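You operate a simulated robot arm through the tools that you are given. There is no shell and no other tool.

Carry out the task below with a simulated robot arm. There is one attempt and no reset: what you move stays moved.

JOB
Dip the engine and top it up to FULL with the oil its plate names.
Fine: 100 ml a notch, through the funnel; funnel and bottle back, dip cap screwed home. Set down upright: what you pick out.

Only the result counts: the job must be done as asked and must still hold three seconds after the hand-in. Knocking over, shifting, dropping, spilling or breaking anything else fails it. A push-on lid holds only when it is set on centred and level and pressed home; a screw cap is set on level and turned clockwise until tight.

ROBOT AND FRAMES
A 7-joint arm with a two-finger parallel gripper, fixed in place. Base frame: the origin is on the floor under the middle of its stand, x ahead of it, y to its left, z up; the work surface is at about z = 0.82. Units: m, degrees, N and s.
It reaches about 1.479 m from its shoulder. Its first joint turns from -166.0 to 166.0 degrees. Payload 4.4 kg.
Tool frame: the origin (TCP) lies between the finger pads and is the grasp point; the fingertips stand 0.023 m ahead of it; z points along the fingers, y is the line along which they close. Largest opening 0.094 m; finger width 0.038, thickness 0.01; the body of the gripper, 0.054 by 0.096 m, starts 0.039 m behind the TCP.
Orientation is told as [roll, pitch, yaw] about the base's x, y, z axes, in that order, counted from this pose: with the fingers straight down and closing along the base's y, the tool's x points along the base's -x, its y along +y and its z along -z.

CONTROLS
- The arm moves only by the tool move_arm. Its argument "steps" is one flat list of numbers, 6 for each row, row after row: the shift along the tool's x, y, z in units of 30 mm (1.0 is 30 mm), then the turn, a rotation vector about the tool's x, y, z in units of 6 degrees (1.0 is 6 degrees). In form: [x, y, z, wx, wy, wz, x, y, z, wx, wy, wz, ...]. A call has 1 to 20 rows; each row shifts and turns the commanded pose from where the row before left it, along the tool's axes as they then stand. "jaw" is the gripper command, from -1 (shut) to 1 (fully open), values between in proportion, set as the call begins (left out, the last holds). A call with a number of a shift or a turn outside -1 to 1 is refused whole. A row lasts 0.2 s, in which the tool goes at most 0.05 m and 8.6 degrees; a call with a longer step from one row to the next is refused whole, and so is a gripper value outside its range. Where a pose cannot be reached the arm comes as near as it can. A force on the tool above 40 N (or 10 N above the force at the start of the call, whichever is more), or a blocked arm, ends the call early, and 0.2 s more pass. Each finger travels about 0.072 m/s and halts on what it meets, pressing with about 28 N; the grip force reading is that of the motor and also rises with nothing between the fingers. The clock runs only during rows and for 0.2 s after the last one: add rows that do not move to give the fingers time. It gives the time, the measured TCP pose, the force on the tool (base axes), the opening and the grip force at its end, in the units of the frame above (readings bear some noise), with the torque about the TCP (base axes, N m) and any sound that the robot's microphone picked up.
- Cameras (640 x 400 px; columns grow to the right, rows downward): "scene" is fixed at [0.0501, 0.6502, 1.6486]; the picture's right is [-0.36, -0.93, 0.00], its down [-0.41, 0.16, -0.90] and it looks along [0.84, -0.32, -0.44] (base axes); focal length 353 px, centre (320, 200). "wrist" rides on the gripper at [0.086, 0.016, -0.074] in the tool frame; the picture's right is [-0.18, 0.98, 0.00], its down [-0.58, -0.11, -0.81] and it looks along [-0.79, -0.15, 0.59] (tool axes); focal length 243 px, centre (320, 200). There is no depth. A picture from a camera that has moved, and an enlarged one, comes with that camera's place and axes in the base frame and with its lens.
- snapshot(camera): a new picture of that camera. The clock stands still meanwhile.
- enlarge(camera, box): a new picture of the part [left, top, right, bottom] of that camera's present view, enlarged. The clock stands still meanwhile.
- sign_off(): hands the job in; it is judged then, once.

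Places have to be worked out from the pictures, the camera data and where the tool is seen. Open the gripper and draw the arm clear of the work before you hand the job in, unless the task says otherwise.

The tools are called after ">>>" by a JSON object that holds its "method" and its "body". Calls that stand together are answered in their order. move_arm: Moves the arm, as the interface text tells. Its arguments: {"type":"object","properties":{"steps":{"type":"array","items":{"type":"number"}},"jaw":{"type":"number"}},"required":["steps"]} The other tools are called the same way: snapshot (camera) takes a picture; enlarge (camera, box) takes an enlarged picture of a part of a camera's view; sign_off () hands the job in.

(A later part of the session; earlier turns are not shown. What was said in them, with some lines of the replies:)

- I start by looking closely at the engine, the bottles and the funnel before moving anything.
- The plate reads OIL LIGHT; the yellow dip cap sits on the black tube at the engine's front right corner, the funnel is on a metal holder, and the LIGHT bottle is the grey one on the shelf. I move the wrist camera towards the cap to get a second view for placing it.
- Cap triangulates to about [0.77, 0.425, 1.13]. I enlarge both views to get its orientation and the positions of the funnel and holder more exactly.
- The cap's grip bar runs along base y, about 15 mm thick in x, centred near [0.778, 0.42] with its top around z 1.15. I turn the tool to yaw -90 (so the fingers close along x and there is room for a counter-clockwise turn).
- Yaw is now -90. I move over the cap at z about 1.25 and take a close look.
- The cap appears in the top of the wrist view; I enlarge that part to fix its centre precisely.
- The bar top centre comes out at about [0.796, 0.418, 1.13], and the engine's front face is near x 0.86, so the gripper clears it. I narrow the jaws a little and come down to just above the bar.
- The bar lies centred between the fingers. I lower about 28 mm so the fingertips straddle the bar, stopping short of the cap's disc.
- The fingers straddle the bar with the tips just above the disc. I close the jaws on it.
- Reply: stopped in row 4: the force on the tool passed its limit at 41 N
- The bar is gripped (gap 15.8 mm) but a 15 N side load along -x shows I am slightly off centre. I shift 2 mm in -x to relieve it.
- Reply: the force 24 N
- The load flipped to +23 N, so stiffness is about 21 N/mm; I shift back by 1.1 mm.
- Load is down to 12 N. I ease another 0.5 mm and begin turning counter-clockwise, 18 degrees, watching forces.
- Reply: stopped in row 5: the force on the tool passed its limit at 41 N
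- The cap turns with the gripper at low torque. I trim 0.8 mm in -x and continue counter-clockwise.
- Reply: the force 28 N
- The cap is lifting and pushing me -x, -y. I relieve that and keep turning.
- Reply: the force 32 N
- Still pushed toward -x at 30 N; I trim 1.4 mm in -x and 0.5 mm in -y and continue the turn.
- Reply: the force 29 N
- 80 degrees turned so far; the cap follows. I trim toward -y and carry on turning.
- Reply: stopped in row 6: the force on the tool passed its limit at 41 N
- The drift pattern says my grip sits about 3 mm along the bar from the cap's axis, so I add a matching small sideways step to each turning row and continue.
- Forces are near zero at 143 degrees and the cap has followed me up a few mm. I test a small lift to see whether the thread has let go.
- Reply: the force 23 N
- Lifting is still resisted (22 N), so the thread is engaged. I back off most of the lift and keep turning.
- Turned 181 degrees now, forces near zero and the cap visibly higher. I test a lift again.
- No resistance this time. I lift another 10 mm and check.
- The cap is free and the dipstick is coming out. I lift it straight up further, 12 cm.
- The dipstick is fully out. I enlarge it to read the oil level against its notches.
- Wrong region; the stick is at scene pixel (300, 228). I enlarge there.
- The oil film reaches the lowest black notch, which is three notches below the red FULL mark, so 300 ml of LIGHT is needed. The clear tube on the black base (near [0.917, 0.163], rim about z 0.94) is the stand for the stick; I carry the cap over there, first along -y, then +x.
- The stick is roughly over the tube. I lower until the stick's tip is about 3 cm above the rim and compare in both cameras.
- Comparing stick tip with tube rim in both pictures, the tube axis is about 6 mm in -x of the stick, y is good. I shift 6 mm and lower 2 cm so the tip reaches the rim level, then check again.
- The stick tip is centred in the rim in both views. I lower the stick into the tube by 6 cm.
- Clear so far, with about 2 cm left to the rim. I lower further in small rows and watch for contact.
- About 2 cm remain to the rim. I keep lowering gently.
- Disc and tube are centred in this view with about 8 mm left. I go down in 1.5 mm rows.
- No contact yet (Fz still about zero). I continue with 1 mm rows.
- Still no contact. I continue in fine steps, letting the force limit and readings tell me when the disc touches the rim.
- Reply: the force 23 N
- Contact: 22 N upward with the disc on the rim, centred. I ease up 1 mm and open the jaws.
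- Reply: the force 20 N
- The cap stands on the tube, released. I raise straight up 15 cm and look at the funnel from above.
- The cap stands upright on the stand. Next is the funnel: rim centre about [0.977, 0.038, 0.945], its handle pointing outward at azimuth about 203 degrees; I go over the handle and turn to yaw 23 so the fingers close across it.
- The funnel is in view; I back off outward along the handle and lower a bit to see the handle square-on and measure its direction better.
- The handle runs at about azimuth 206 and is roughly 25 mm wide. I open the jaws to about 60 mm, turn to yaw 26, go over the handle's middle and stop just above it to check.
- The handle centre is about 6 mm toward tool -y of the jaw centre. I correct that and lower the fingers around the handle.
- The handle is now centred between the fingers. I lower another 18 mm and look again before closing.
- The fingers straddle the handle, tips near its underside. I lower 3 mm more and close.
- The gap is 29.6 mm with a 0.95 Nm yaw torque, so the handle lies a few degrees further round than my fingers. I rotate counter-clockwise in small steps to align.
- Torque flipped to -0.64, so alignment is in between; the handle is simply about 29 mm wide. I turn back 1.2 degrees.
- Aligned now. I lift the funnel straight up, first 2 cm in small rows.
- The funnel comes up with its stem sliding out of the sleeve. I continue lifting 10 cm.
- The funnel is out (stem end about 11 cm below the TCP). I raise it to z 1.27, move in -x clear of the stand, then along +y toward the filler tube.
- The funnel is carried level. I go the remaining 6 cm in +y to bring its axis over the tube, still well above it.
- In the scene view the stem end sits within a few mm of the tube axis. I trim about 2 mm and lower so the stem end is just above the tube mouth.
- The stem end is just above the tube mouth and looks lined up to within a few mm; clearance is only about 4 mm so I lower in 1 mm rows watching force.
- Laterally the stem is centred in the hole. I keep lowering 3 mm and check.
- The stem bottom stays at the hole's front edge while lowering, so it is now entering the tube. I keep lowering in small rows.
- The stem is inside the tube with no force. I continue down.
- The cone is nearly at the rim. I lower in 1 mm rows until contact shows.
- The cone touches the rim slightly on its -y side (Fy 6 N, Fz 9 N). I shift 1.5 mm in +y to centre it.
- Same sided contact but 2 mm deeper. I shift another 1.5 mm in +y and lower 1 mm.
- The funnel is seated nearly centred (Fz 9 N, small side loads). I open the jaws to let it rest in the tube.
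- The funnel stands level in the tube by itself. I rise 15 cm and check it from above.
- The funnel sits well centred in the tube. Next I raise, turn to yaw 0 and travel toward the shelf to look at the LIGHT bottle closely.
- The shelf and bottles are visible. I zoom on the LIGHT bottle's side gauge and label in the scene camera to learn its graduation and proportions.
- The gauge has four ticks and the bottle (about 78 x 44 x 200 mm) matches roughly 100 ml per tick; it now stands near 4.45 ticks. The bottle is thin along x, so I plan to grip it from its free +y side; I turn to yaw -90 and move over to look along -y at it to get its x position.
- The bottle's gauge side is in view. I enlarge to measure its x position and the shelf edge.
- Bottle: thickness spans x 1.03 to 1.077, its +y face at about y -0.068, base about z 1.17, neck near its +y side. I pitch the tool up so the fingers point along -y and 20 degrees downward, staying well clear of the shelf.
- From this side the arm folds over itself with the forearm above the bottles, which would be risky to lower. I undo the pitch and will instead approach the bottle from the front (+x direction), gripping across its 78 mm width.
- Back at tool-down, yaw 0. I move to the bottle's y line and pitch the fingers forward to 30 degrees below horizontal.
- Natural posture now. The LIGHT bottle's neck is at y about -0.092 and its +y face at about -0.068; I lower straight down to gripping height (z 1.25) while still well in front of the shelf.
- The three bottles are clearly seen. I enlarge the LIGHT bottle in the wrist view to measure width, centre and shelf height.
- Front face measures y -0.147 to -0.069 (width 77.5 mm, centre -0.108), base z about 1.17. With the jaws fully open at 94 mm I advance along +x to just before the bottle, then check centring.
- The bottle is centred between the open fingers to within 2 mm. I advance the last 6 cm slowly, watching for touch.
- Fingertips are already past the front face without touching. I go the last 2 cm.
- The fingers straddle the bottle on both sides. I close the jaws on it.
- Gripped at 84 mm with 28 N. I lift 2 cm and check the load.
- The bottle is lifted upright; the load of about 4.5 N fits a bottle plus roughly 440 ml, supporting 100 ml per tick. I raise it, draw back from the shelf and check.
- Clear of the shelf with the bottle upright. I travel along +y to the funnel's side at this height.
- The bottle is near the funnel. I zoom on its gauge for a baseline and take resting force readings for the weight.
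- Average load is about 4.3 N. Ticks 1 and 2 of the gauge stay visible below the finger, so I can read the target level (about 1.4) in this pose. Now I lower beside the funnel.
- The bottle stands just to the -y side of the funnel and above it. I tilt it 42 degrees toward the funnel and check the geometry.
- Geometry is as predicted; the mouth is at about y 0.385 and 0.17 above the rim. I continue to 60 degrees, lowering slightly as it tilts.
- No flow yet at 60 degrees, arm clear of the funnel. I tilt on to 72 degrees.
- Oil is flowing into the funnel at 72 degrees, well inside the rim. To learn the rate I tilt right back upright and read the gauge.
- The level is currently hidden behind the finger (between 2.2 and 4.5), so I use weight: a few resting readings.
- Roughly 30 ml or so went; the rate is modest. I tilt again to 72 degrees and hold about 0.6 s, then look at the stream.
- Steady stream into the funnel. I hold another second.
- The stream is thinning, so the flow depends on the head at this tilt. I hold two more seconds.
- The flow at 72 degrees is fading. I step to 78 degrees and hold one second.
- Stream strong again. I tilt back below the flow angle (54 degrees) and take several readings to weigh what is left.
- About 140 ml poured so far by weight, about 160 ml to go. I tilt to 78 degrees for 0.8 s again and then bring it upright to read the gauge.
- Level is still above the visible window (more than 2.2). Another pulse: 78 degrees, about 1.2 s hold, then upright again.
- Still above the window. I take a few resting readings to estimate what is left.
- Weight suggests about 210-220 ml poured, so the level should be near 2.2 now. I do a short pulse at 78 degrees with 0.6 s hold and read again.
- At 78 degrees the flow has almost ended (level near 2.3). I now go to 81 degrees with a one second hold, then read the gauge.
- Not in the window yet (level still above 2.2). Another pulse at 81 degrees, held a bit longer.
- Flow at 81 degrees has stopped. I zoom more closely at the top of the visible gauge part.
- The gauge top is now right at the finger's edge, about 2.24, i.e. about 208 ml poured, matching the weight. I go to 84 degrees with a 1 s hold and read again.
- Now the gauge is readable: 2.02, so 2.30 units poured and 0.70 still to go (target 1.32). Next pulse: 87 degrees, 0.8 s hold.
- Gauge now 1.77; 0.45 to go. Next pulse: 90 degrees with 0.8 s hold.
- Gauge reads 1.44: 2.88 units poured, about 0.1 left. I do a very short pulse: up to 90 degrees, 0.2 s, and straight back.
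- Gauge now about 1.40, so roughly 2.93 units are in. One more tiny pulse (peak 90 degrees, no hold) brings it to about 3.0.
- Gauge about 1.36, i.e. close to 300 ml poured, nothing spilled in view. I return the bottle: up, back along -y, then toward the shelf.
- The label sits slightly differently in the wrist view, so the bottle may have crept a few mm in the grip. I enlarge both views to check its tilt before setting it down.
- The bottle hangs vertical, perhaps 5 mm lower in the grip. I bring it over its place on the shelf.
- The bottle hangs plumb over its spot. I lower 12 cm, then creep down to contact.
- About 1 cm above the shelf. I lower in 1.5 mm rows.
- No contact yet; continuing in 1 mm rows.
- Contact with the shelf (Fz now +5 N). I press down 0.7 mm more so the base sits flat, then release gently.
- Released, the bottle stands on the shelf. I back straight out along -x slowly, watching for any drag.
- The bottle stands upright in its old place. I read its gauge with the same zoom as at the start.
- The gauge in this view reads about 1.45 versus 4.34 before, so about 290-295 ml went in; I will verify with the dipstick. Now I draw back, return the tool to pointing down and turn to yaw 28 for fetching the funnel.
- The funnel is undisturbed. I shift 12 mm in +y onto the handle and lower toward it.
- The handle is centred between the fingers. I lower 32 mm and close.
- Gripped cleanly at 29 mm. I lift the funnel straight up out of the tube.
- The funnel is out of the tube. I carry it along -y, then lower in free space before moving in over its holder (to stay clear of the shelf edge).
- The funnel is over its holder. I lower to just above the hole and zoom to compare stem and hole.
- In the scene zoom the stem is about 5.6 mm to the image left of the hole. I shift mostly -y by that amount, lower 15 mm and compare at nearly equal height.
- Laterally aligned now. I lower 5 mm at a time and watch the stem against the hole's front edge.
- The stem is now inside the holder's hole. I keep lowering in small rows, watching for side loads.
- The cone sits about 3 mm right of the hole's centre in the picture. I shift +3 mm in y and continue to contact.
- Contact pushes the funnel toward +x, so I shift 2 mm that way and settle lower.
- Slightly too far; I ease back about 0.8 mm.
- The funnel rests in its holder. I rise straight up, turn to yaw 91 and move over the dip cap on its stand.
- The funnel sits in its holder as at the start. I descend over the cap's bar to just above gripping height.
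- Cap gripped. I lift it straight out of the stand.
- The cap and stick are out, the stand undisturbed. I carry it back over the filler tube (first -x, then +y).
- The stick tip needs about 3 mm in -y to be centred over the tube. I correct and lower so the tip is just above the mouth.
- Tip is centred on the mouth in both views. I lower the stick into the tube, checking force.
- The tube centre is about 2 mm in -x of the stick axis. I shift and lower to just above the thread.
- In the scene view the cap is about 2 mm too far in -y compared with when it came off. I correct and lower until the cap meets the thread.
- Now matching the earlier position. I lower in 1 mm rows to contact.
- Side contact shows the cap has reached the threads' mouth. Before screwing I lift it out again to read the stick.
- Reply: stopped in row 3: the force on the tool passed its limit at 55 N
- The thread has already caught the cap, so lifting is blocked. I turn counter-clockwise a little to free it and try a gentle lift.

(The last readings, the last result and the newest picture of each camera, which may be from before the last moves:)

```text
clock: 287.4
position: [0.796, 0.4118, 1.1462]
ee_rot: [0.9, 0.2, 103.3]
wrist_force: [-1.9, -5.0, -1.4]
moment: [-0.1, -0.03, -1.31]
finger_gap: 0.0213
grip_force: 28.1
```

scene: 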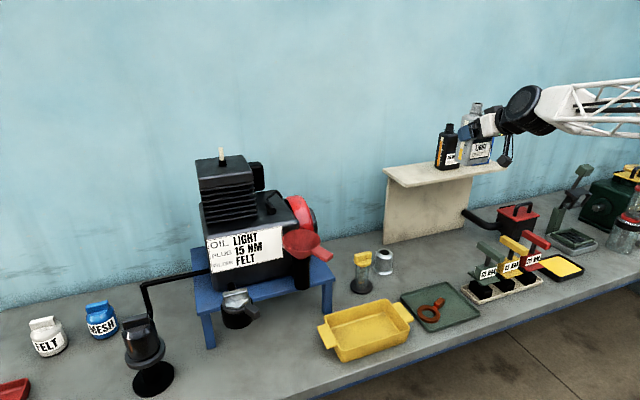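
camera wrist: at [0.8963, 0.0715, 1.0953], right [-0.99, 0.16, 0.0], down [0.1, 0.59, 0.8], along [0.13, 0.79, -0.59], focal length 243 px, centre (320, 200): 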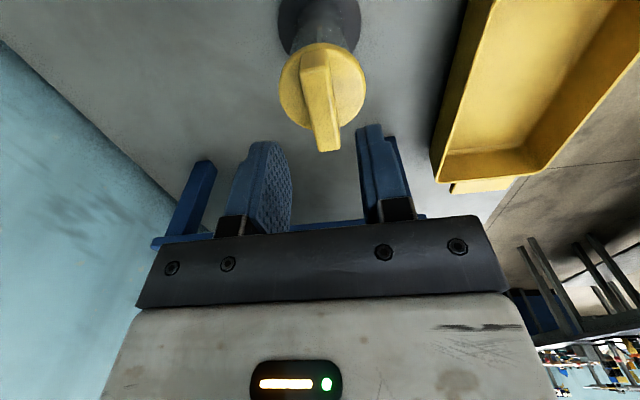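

The bar did not turn (gap grew, torque rose), so counter-clockwise is blocked. I turn back to where I was.

>>> {"method": "move_arm", "body": {"steps": [0, 0.0105, 0, 0, 0, 1, 0, 0.0105, 0, 0, 0, 1, 0, 0, 0, 0, 0, 0]}}

>>> {"method": "enlarge", "body": {"camera": "scene", "box": [280, 200, 340, 260]}}

>>> {"method": "enlarge", "body": {"camera": "wrist", "box": [240, 20, 400, 140]}}

```text
clock: 288.2
position: [0.7959, 0.4121, 1.1458]
ee_rot: [0.8, 0.4, 91.1]
wrist_force: [-1.4, 2.6, -1.3]
moment: [0.23, -0.01, 0.0]
finger_gap: 0.016
grip_force: 27.7
```

```text
6.67 times, centred on (310, 230) of scene
camera zoom: at [0.0501, 0.6502, 1.6486], right [-0.36, -0.93, 0.0], down [-0.41, 0.16, -0.9], along [0.84, -0.32, -0.44], focal length 2352 px, centre (387, 0)
```

zoom: 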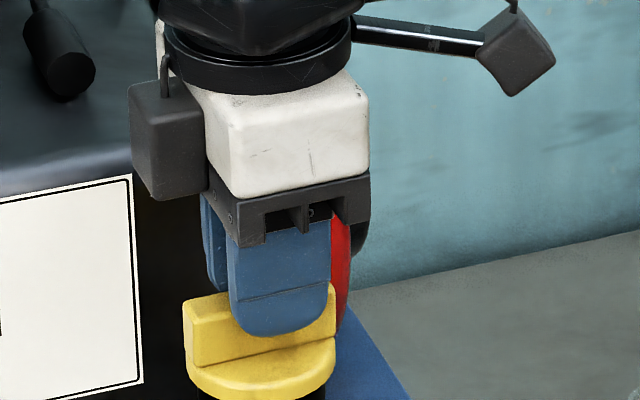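

```text
3.33 times, centred on (320, 80) of wrist
camera zoom: at [0.7823, 0.3251, 1.2211], right [-0.99, 0.16, 0.01], down [0.11, 0.59, 0.8], along [0.13, 0.79, -0.6], focal length 809 px, centre (320, 600)
```

zoom: 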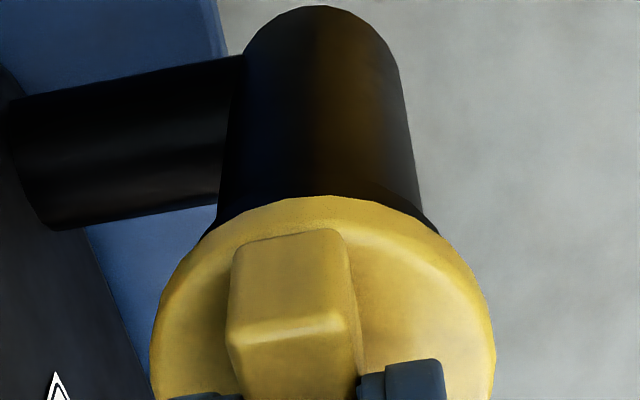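

The cap sits on the thread as when it came free. I straighten the tool's small tilt and start screwing clockwise, following the thread down.

>>> {"method": "move_arm", "body": {"steps": [0, 0, 0, 0.04, 0.1, 0, 0, 0.0084, 0.006, 0, 0, 0.8, 0, 0.0084, 0.006, 0, 0, 0.8, 0, 0.0084, 0.006, 0, 0, 0.8, 0, 0, 0, 0, 0, 0]}}

>>> {"method": "enlarge", "body": {"camera": "scene", "box": [280, 200, 340, 260]}}

```text
clock: 289.4
position: [0.7949, 0.4116, 1.1457]
ee_rot: [0.3, 0.9, 76.7]
wrist_force: [-6.0, 20.3, -1.3]
moment: [0.69, -0.01, 0.02]
finger_gap: 0.0159
grip_force: 28.3
```

```text
6.67 times, centred on (310, 230) of scene
camera zoom: at [0.0501, 0.6502, 1.6486], right [-0.36, -0.93, 0.0], down [-0.41, 0.16, -0.9], along [0.84, -0.32, -0.44], focal length 2352 px, centre (387, 0)
```

zoom: 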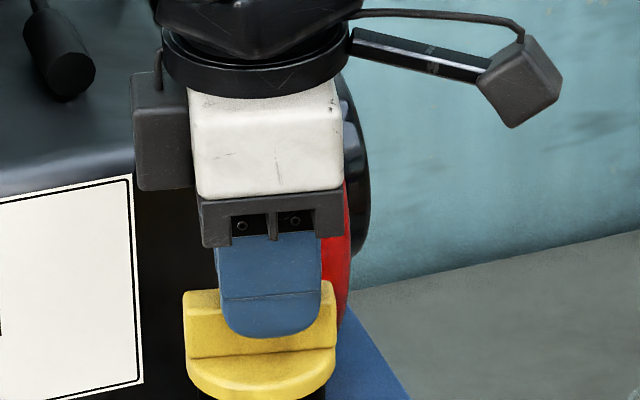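

The cap follows clockwise. I correct the small tool tilt and the side load, then continue screwing.

>>> {"method": "move_arm", "body": {"steps": [-0.03, 0.017, 0, 0.05, -0.149, 0, 0, 0.0084, 0.006, 0, 0, 0.8, 0, 0.0084, 0.006, 0, 0, 0.8, 0, 0.0084, 0.006, 0, 0, 0.8, 0, 0.0084, 0.006, 0, 0, 0.8, 0, 0.0084, 0.006, 0, 0, 0.8, 0, 0, 0, 0, 0, 0]}}

```text
clock: 291.1
position: [0.7928, 0.4117, 1.1459]
ee_rot: [-0.2, 0.1, 52.6]
wrist_force: [-7.1, -15.7, 0.0]
moment: [-0.45, 0.3, -0.02]
finger_gap: 0.0161
grip_force: 27.7
```

>>> {"method": "move_arm", "body": {"steps": [0.025, -0.006, 0.01, 0, 0, 0, 0, 0.0084, 0.006, 0, 0, 0.8, 0, 0.0084, 0.006, 0, 0, 0.8, 0, 0.0084, 0.006, 0, 0, 0.8, 0, 0.0084, 0.006, 0, 0, 0.8, 0, 0.0084, 0.006, 0, 0, 0.8, 0, 0.0084, 0.006, 0, 0, 0.8, 0, 0.0084, 0.006, 0, 0, 0.8, 0, 0.0084, 0.006, 0, 0, 0.8, 0, 0, 0, 0, 0, 0]}}

>>> {"method": "enlarge", "body": {"camera": "scene", "box": [280, 200, 340, 260]}}

```text
clock: 293.2
position: [0.7916, 0.4145, 1.1427]
ee_rot: [-0.2, -0.2, 14.3]
wrist_force: [8.2, 0.8, 13.4]
moment: [0.0, -0.11, -0.02]
finger_gap: 0.0161
grip_force: 27.3
```

```text
6.67 times, centred on (310, 230) of scene
camera zoom: at [0.0501, 0.6502, 1.6486], right [-0.36, -0.93, 0.0], down [-0.41, 0.16, -0.9], along [0.84, -0.32, -0.44], focal length 2352 px, centre (387, 0)
```

zoom: 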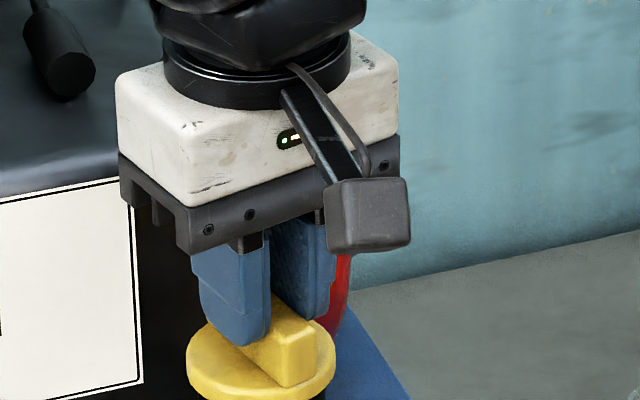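

>>> {"method": "move_arm", "body": {"steps": [-0.012, 0, -0.012, 0, 0, 0, 0, 0.0084, 0.004, 0, 0, 0.8, 0, 0.0084, 0.004, 0, 0, 0.8, 0, 0.0084, 0.004, 0, 0, 0.8, 0, 0.0084, 0.004, 0, 0, 0.8, 0, 0.0084, 0.004, 0, 0, 0.8, 0, 0.0084, 0.004, 0, 0, 0.8, 0, 0.0084, 0.004, 0, 0, 0.8, 0, 0, 0, 0, 0, 0]}}

```text
clock: 295.2
position: [0.7909, 0.4171, 1.1422]
ee_rot: [-0.1, -0.1, -19.3]
wrist_force: [-5.9, -0.2, 12.7]
moment: [0.04, 0.24, -0.03]
finger_gap: 0.0162
grip_force: 28.3
```

>>> {"method": "move_arm", "body": {"steps": [0, 0, -0.01, 0, 0, 0, 0, 0.0084, 0.003, 0, 0, 0.8, 0, 0.0084, 0.003, 0, 0, 0.8, 0, 0.0084, 0.003, 0, 0, 0.8, 0, 0.0084, 0.003, 0, 0, 0.8, 0, 0.0084, 0.003, 0, 0, 0.8, 0, 0.0084, 0.003, 0, 0, 0.8, 0, 0.0084, 0.003, 0, 0, 0.8, 0, 0, 0, 0, 0, 0]}}

>>> {"method": "enlarge", "body": {"camera": "scene", "box": [280, 200, 340, 260]}}

```text
clock: 297.2
position: [0.7932, 0.4174, 1.1415]
ee_rot: [0.0, -0.1, -52.9]
wrist_force: [10.0, 4.6, 1.5]
moment: [0.06, -0.2, 0.02]
finger_gap: 0.0161
grip_force: 27.9
```

```text
6.67 times, centred on (310, 230) of scene
camera zoom: at [0.0501, 0.6502, 1.6486], right [-0.36, -0.93, 0.0], down [-0.41, 0.16, -0.9], along [0.84, -0.32, -0.44], focal length 2352 px, centre (387, 0)
```

zoom: 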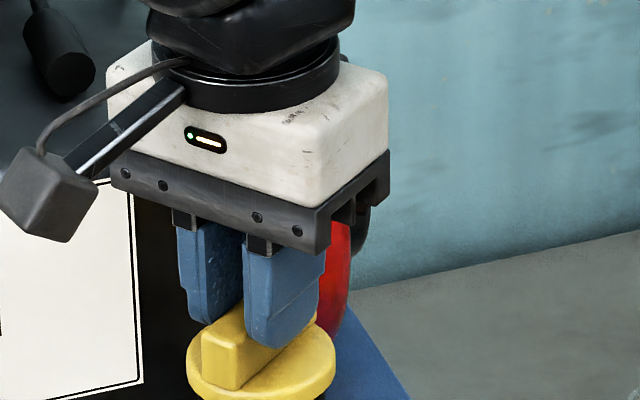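

>>> {"method": "move_arm", "body": {"steps": [-0.005, 0.017, 0, 0, 0, 0, 0, 0.0084, 0.004, 0, 0, 0.8, 0, 0.0084, 0.004, 0, 0, 0.8, 0, 0.0084, 0.004, 0, 0, 0.8, 0, 0.0084, 0.004, 0, 0, 0.8, 0, 0.0084, 0.004, 0, 0, 0.8, 0, 0.0084, 0.004, 0, 0, 0.8, 0, 0, 0, 0, 0, 0]}}

>>> {"method": "enlarge", "body": {"camera": "scene", "box": [280, 200, 340, 260]}}

```text
clock: 299.1
position: [0.795, 0.4198, 1.1415]
ee_rot: [0.1, -0.3, -81.7]
wrist_force: [-12.0, -6.5, 0.0]
moment: [-0.2, 0.23, -0.04]
finger_gap: 0.016
grip_force: 27.8
```

```text
6.67 times, centred on (310, 230) of scene
camera zoom: at [0.0501, 0.6502, 1.6486], right [-0.36, -0.93, 0.0], down [-0.41, 0.16, -0.9], along [0.84, -0.32, -0.44], focal length 2352 px, centre (387, 0)
```

zoom: 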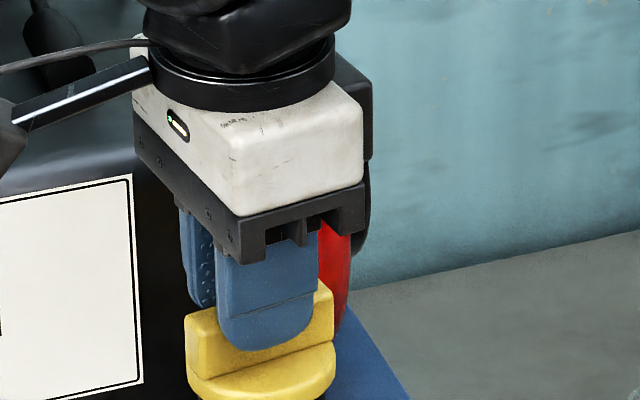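

Near the original seat. I continue clockwise in small steps watching the torque for tightness.

>>> {"method": "move_arm", "body": {"steps": [-0.005, -0.02, 0, 0, 0, 0, 0, 0.0084, 0.004, 0, 0, 0.8, 0, 0.0084, 0.004, 0, 0, 0.8, 0, 0, 0, 0, 0, 0]}}

>>> {"method": "move_arm", "body": {"steps": [0, 0.006, 0.003, 0, 0, 0.6, 0, 0.006, 0.003, 0, 0, 0.6, 0, 0, 0, 0, 0, 0]}}

```text
clock: 300.1
position: [0.794, 0.4186, 1.1422]
ee_rot: [0.1, -0.2, -91.2]
wrist_force: [6.1, 0.3, 1.0]
moment: [0.01, -0.12, 1.13]
finger_gap: 0.0166
grip_force: 28.4
```

```text
clock: 300.9
position: [0.7953, 0.4183, 1.1421]
ee_rot: [0.1, -0.2, -98.4]
wrist_force: [-3.5, -0.3, 1.5]
moment: [0.04, 0.07, 1.31]
finger_gap: 0.0213
grip_force: 28.1
```

Torque rose to 1.3 Nm and the cap no longer turns: it is screwed home. I open the jaws to release and inspect.

>>> {"method": "move_arm", "body": {"steps": [0, 0, 0, 0, 0, 0, 0, 0, 0, 0, 0, 0], "jaw": -0.2}}

>>> {"method": "move_arm", "body": {"steps": [0, 0, -0.3, 0, 0, 0, 0, 0, -0.6, 0, 0, 0, 0, 0, -0.9, 0, 0, 0, 0, 0, -0.9, 0, 0, 0, 0, 0, -0.9, 0, 0, 0]}}

>>> {"method": "enlarge", "body": {"camera": "scene", "box": [280, 230, 330, 270]}}

>>> {"method": "enlarge", "body": {"camera": "wrist", "box": [260, 0, 420, 100]}}

```text
clock: 301.4
position: [0.7955, 0.4188, 1.1409]
ee_rot: [0.1, -0.2, -98.4]
wrist_force: [0.4, 0.1, 0.0]
moment: [0.0, -0.01, 0.0]
finger_gap: 0.0375
grip_force: 0.1
```

```text
clock: 302.6
position: [0.7955, 0.4201, 1.2492]
ee_rot: [0.0, -0.3, -98.4]
wrist_force: [0.1, 0.1, -0.4]
moment: [-0.02, 0.0, -0.02]
finger_gap: 0.0378
grip_force: 0.1
```

```text
10.00 times, centred on (305, 250) of scene
camera zoom: at [0.0501, 0.6502, 1.6486], right [-0.36, -0.93, 0.0], down [-0.41, 0.16, -0.9], along [0.84, -0.32, -0.44], focal length 3529 px, centre (470, -300)
```

zoom: 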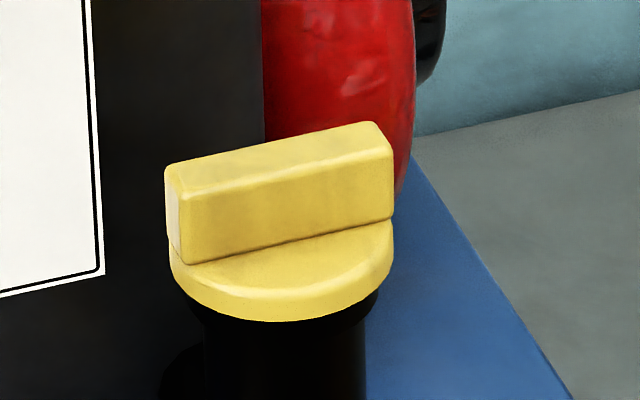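

```text
4.00 times, centred on (340, 50) of wrist
camera zoom: at [0.8242, 0.5033, 1.3229], right [0.95, -0.33, 0.0], down [-0.19, -0.56, 0.81], along [-0.26, -0.76, -0.59], focal length 970 px, centre (240, 800)
```

zoom: 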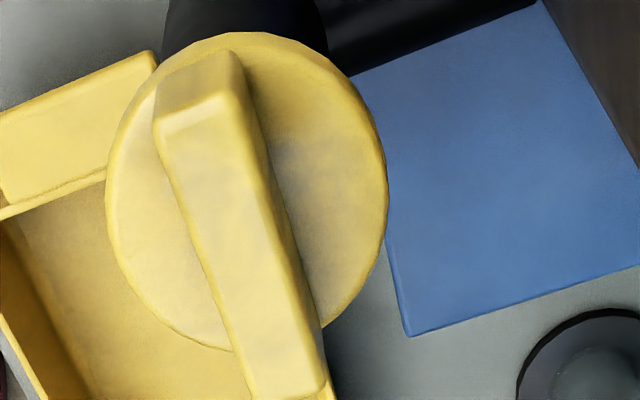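

The cap looks pixel-for-pixel as at the start: bar orientation and seat identical, screwed home. Now I raise the arm, open the gripper and draw clear of the work.

>>> {"method": "move_arm", "body": {"steps": [0, 0, -0.9, 0, 0, 0, 0, 0, -0.9, 0, 0, 0, 0, 0, -0.9, 0, 0, 0, 0, 0, -0.9, 0, 0, 0, 0, 0, -0.9, 0, 0, 0, 0, 0, -0.9, 0, 0, 0, 0, 0, -0.9, 0, 0, 0, 0, 0, -0.9, 0, 0, 0, 0, 0, -0.9, 0, 0, 0], "jaw": 1}}

>>> {"method": "move_arm", "body": {"steps": [0, 0, 0, 0, 0, -1, 0, 0, 0, 0, 0, -1, 0, 0, 0, 0, 0, -1, 0, 0, 0, 0, 0, -1, 0, 0, 0, 0, 0, -1, 0, 0, 0, 0, 0, -1, 0, 0, 0, 0, 0, -1, 0, 0, 0, 0, 0, -1, 0, 0, 0, 0, 0, -1, 0, 0, 0, 0, 0, -1, 0, 0, 0, 0, 0, -1, 0, 0, 0, 0, 0, -1, 0, 0, 0, 0, 0, -1, 0, 0, 0, 0, 0, -1, 0, 0, 0, 0, 0, -1, 0, 0, 0, 0, 0, -1, 0, 0, 0, 0, 0, -0.4]}}

>>> {"method": "move_arm", "body": {"steps": [0.1, -0.95, 0, 0, 0, 0, 0.1, -0.95, 0, 0, 0, 0, 0.1, -0.95, 0, 0, 0, 0, 0.1, -0.95, 0, 0, 0, 0, 0.1, -0.95, 0, 0, 0, 0, 0.1, -0.95, 0, 0, 0, 0, 0.1, -0.95, 0, 0, 0, 0, 0.1, -0.95, 0, 0, 0, 0, 0.1, -0.95, 0, 0, 0, 0, 0.1, -0.95, 0, 0, 0, 0, 0.1, -0.95, 0, 0, 0, 0]}}

>>> {"method": "snapshot", "body": {"camera": "scene"}}

>>> {"method": "snapshot", "body": {"camera": "wrist"}}

```text
clock: 304.6
position: [0.7926, 0.4195, 1.4927]
ee_rot: [0.1, -0.2, -98.4]
wrist_force: [0.0, 0.0, -1.6]
moment: [-0.03, -0.01, -0.02]
finger_gap: 0.0942
grip_force: 0.1
```

```text
clock: 308.2
position: [0.7946, 0.4188, 1.4926]
ee_rot: [-0.3, -0.1, 0.1]
wrist_force: [0.6, 0.2, 0.3]
moment: [0.03, 0.0, 0.01]
finger_gap: 0.094
grip_force: 0.1
```

```text
clock: 310.6
position: [0.7619, 0.1068, 1.4928]
ee_rot: [-0.2, -0.1, -0.1]
wrist_force: [-0.6, -0.2, -0.3]
moment: [0.0, -0.01, -0.02]
finger_gap: 0.094
grip_force: 0.1
```

```text
taken
```

scene: 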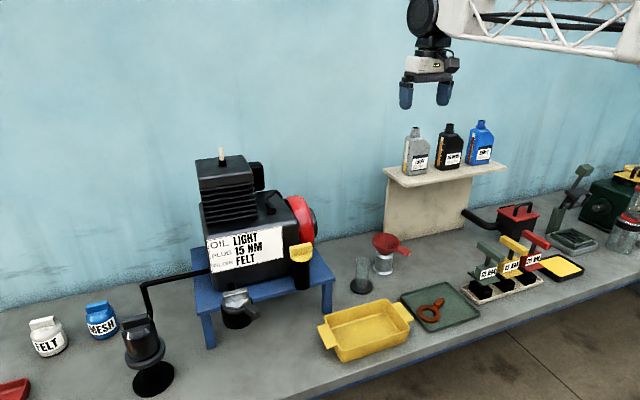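

```text
taken
camera wrist: at [0.6757, 0.1225, 1.567], right [0.18, 0.98, 0.0], down [0.58, -0.11, 0.81], along [0.79, -0.15, -0.59], focal length 243 px, centre (320, 200)
```

wrist: 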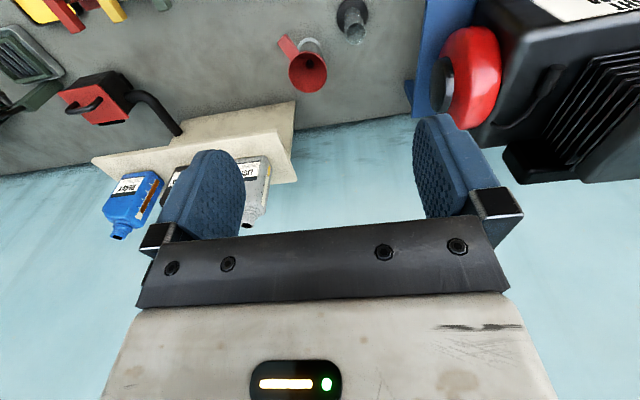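

Everything looks as at the start. I check the bottle gauge, funnel, table and filler once more close up for spills or tilt.

>>> {"method": "enlarge", "body": {"camera": "scene", "box": [400, 140, 420, 180]}}

>>> {"method": "enlarge", "body": {"camera": "scene", "box": [340, 220, 430, 310]}}

>>> {"method": "enlarge", "body": {"camera": "scene", "box": [260, 200, 350, 310]}}

```text
10.00 times, centred on (410, 160) of scene
camera zoom: at [0.0501, 0.6502, 1.6486], right [-0.36, -0.93, 0.0], down [-0.41, 0.16, -0.9], along [0.84, -0.32, -0.44], focal length 3529 px, centre (-580, 600)
```

zoom: 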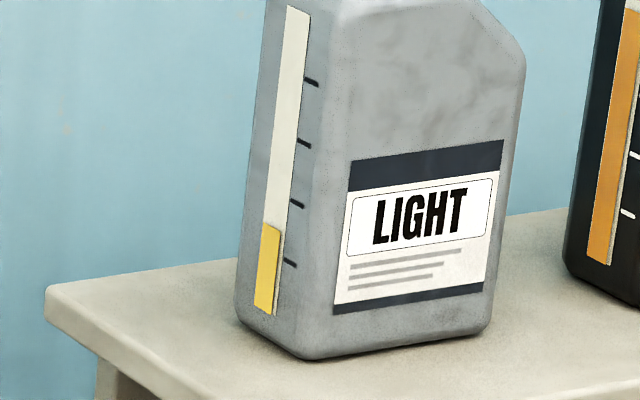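

```text
4.44 times, centred on (385, 265) of scene
camera zoom: at [0.0501, 0.6502, 1.6486], right [-0.36, -0.93, 0.0], down [-0.41, 0.16, -0.9], along [0.84, -0.32, -0.44], focal length 1568 px, centre (31, -89)
```

zoom: 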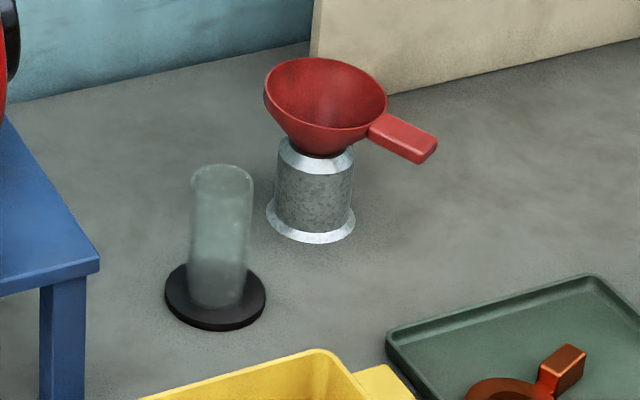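

```text
3.64 times, centred on (305, 255) of scene
camera zoom: at [0.0501, 0.6502, 1.6486], right [-0.36, -0.93, 0.0], down [-0.41, 0.16, -0.9], along [0.84, -0.32, -0.44], focal length 1283 px, centre (374, 0)
```

zoom: 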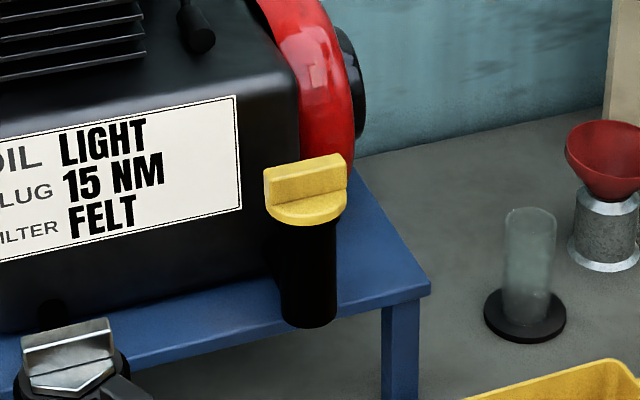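

I measure the gauge once more at the highest zoom to be sure of the amount poured.

>>> {"method": "enlarge", "body": {"camera": "scene", "box": [400, 154, 416, 176]}}

>>> {"method": "enlarge", "body": {"camera": "scene", "box": [400, 138, 416, 160]}}

```text
16.00 times, centred on (408, 165) of scene
camera zoom: at [0.0501, 0.6502, 1.6486], right [-0.36, -0.93, 0.0], down [-0.41, 0.16, -0.9], along [0.84, -0.32, -0.44], focal length 5646 px, centre (-1088, 760)
```

zoom: 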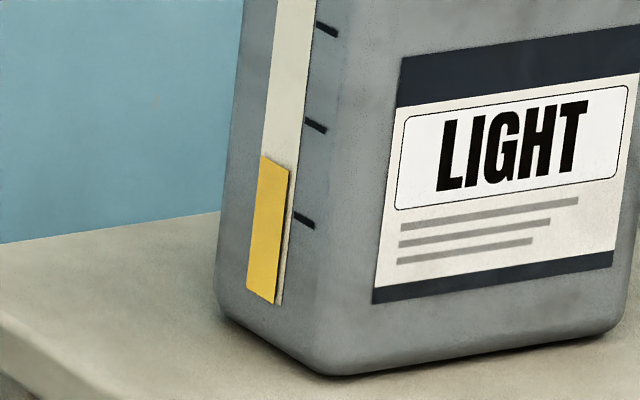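

```text
16.00 times, centred on (408, 149) of scene
camera zoom: at [0.0501, 0.6502, 1.6486], right [-0.36, -0.93, 0.0], down [-0.41, 0.16, -0.9], along [0.84, -0.32, -0.44], focal length 5646 px, centre (-1088, 1016)
```

zoom: 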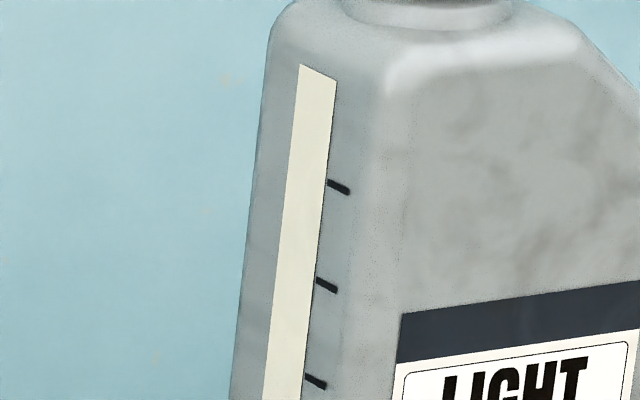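

The gauge went from 4.33 to about 1.43, so roughly 290 ml of LIGHT went in, against a dipstick reading about 2.9-3 notches below FULL. The cap is screwed home, funnel and bottle are back in place and upright, nothing is spilled and the arm is clear with the gripper open, so I hand the job in.

>>> {"method": "sign_off", "body": {}}

```text
The job is handed in.
```

I topped the engine up with LIGHT, the oil its plate names, and handed the job in. I did not dip it again after pouring, so FULL is worked out from readings, not seen on the stick.

- **First dip:** the oil stood at the lowest notch, about three notches below FULL, so roughly 293–300 ml was needed.
- **Amount poured:** about 290 ml went in through the funnel, going by the bottle's gauge (4.33 ticks down to about 1.43) and taking each tick as 100 ml. The weight the bottle lost agrees roughly. By these readings the level should be within about a tenth of a notch of FULL.
- **Why no second dip:** I meant to check before closing up, but the thread caught the cap when I lowered it and I could not lift it out again. I screwed it home instead, and left it there rather than unscrew it for a second dip.

The dip cap turned clockwise until it would go no further, and it looks the same as at the start. The LIGHT bottle is upright back on the shelf, about 2 mm from where it stood, and the funnel is back in its holder. I saw no spills in the pictures. The gripper is open and the arm is clear of the work.
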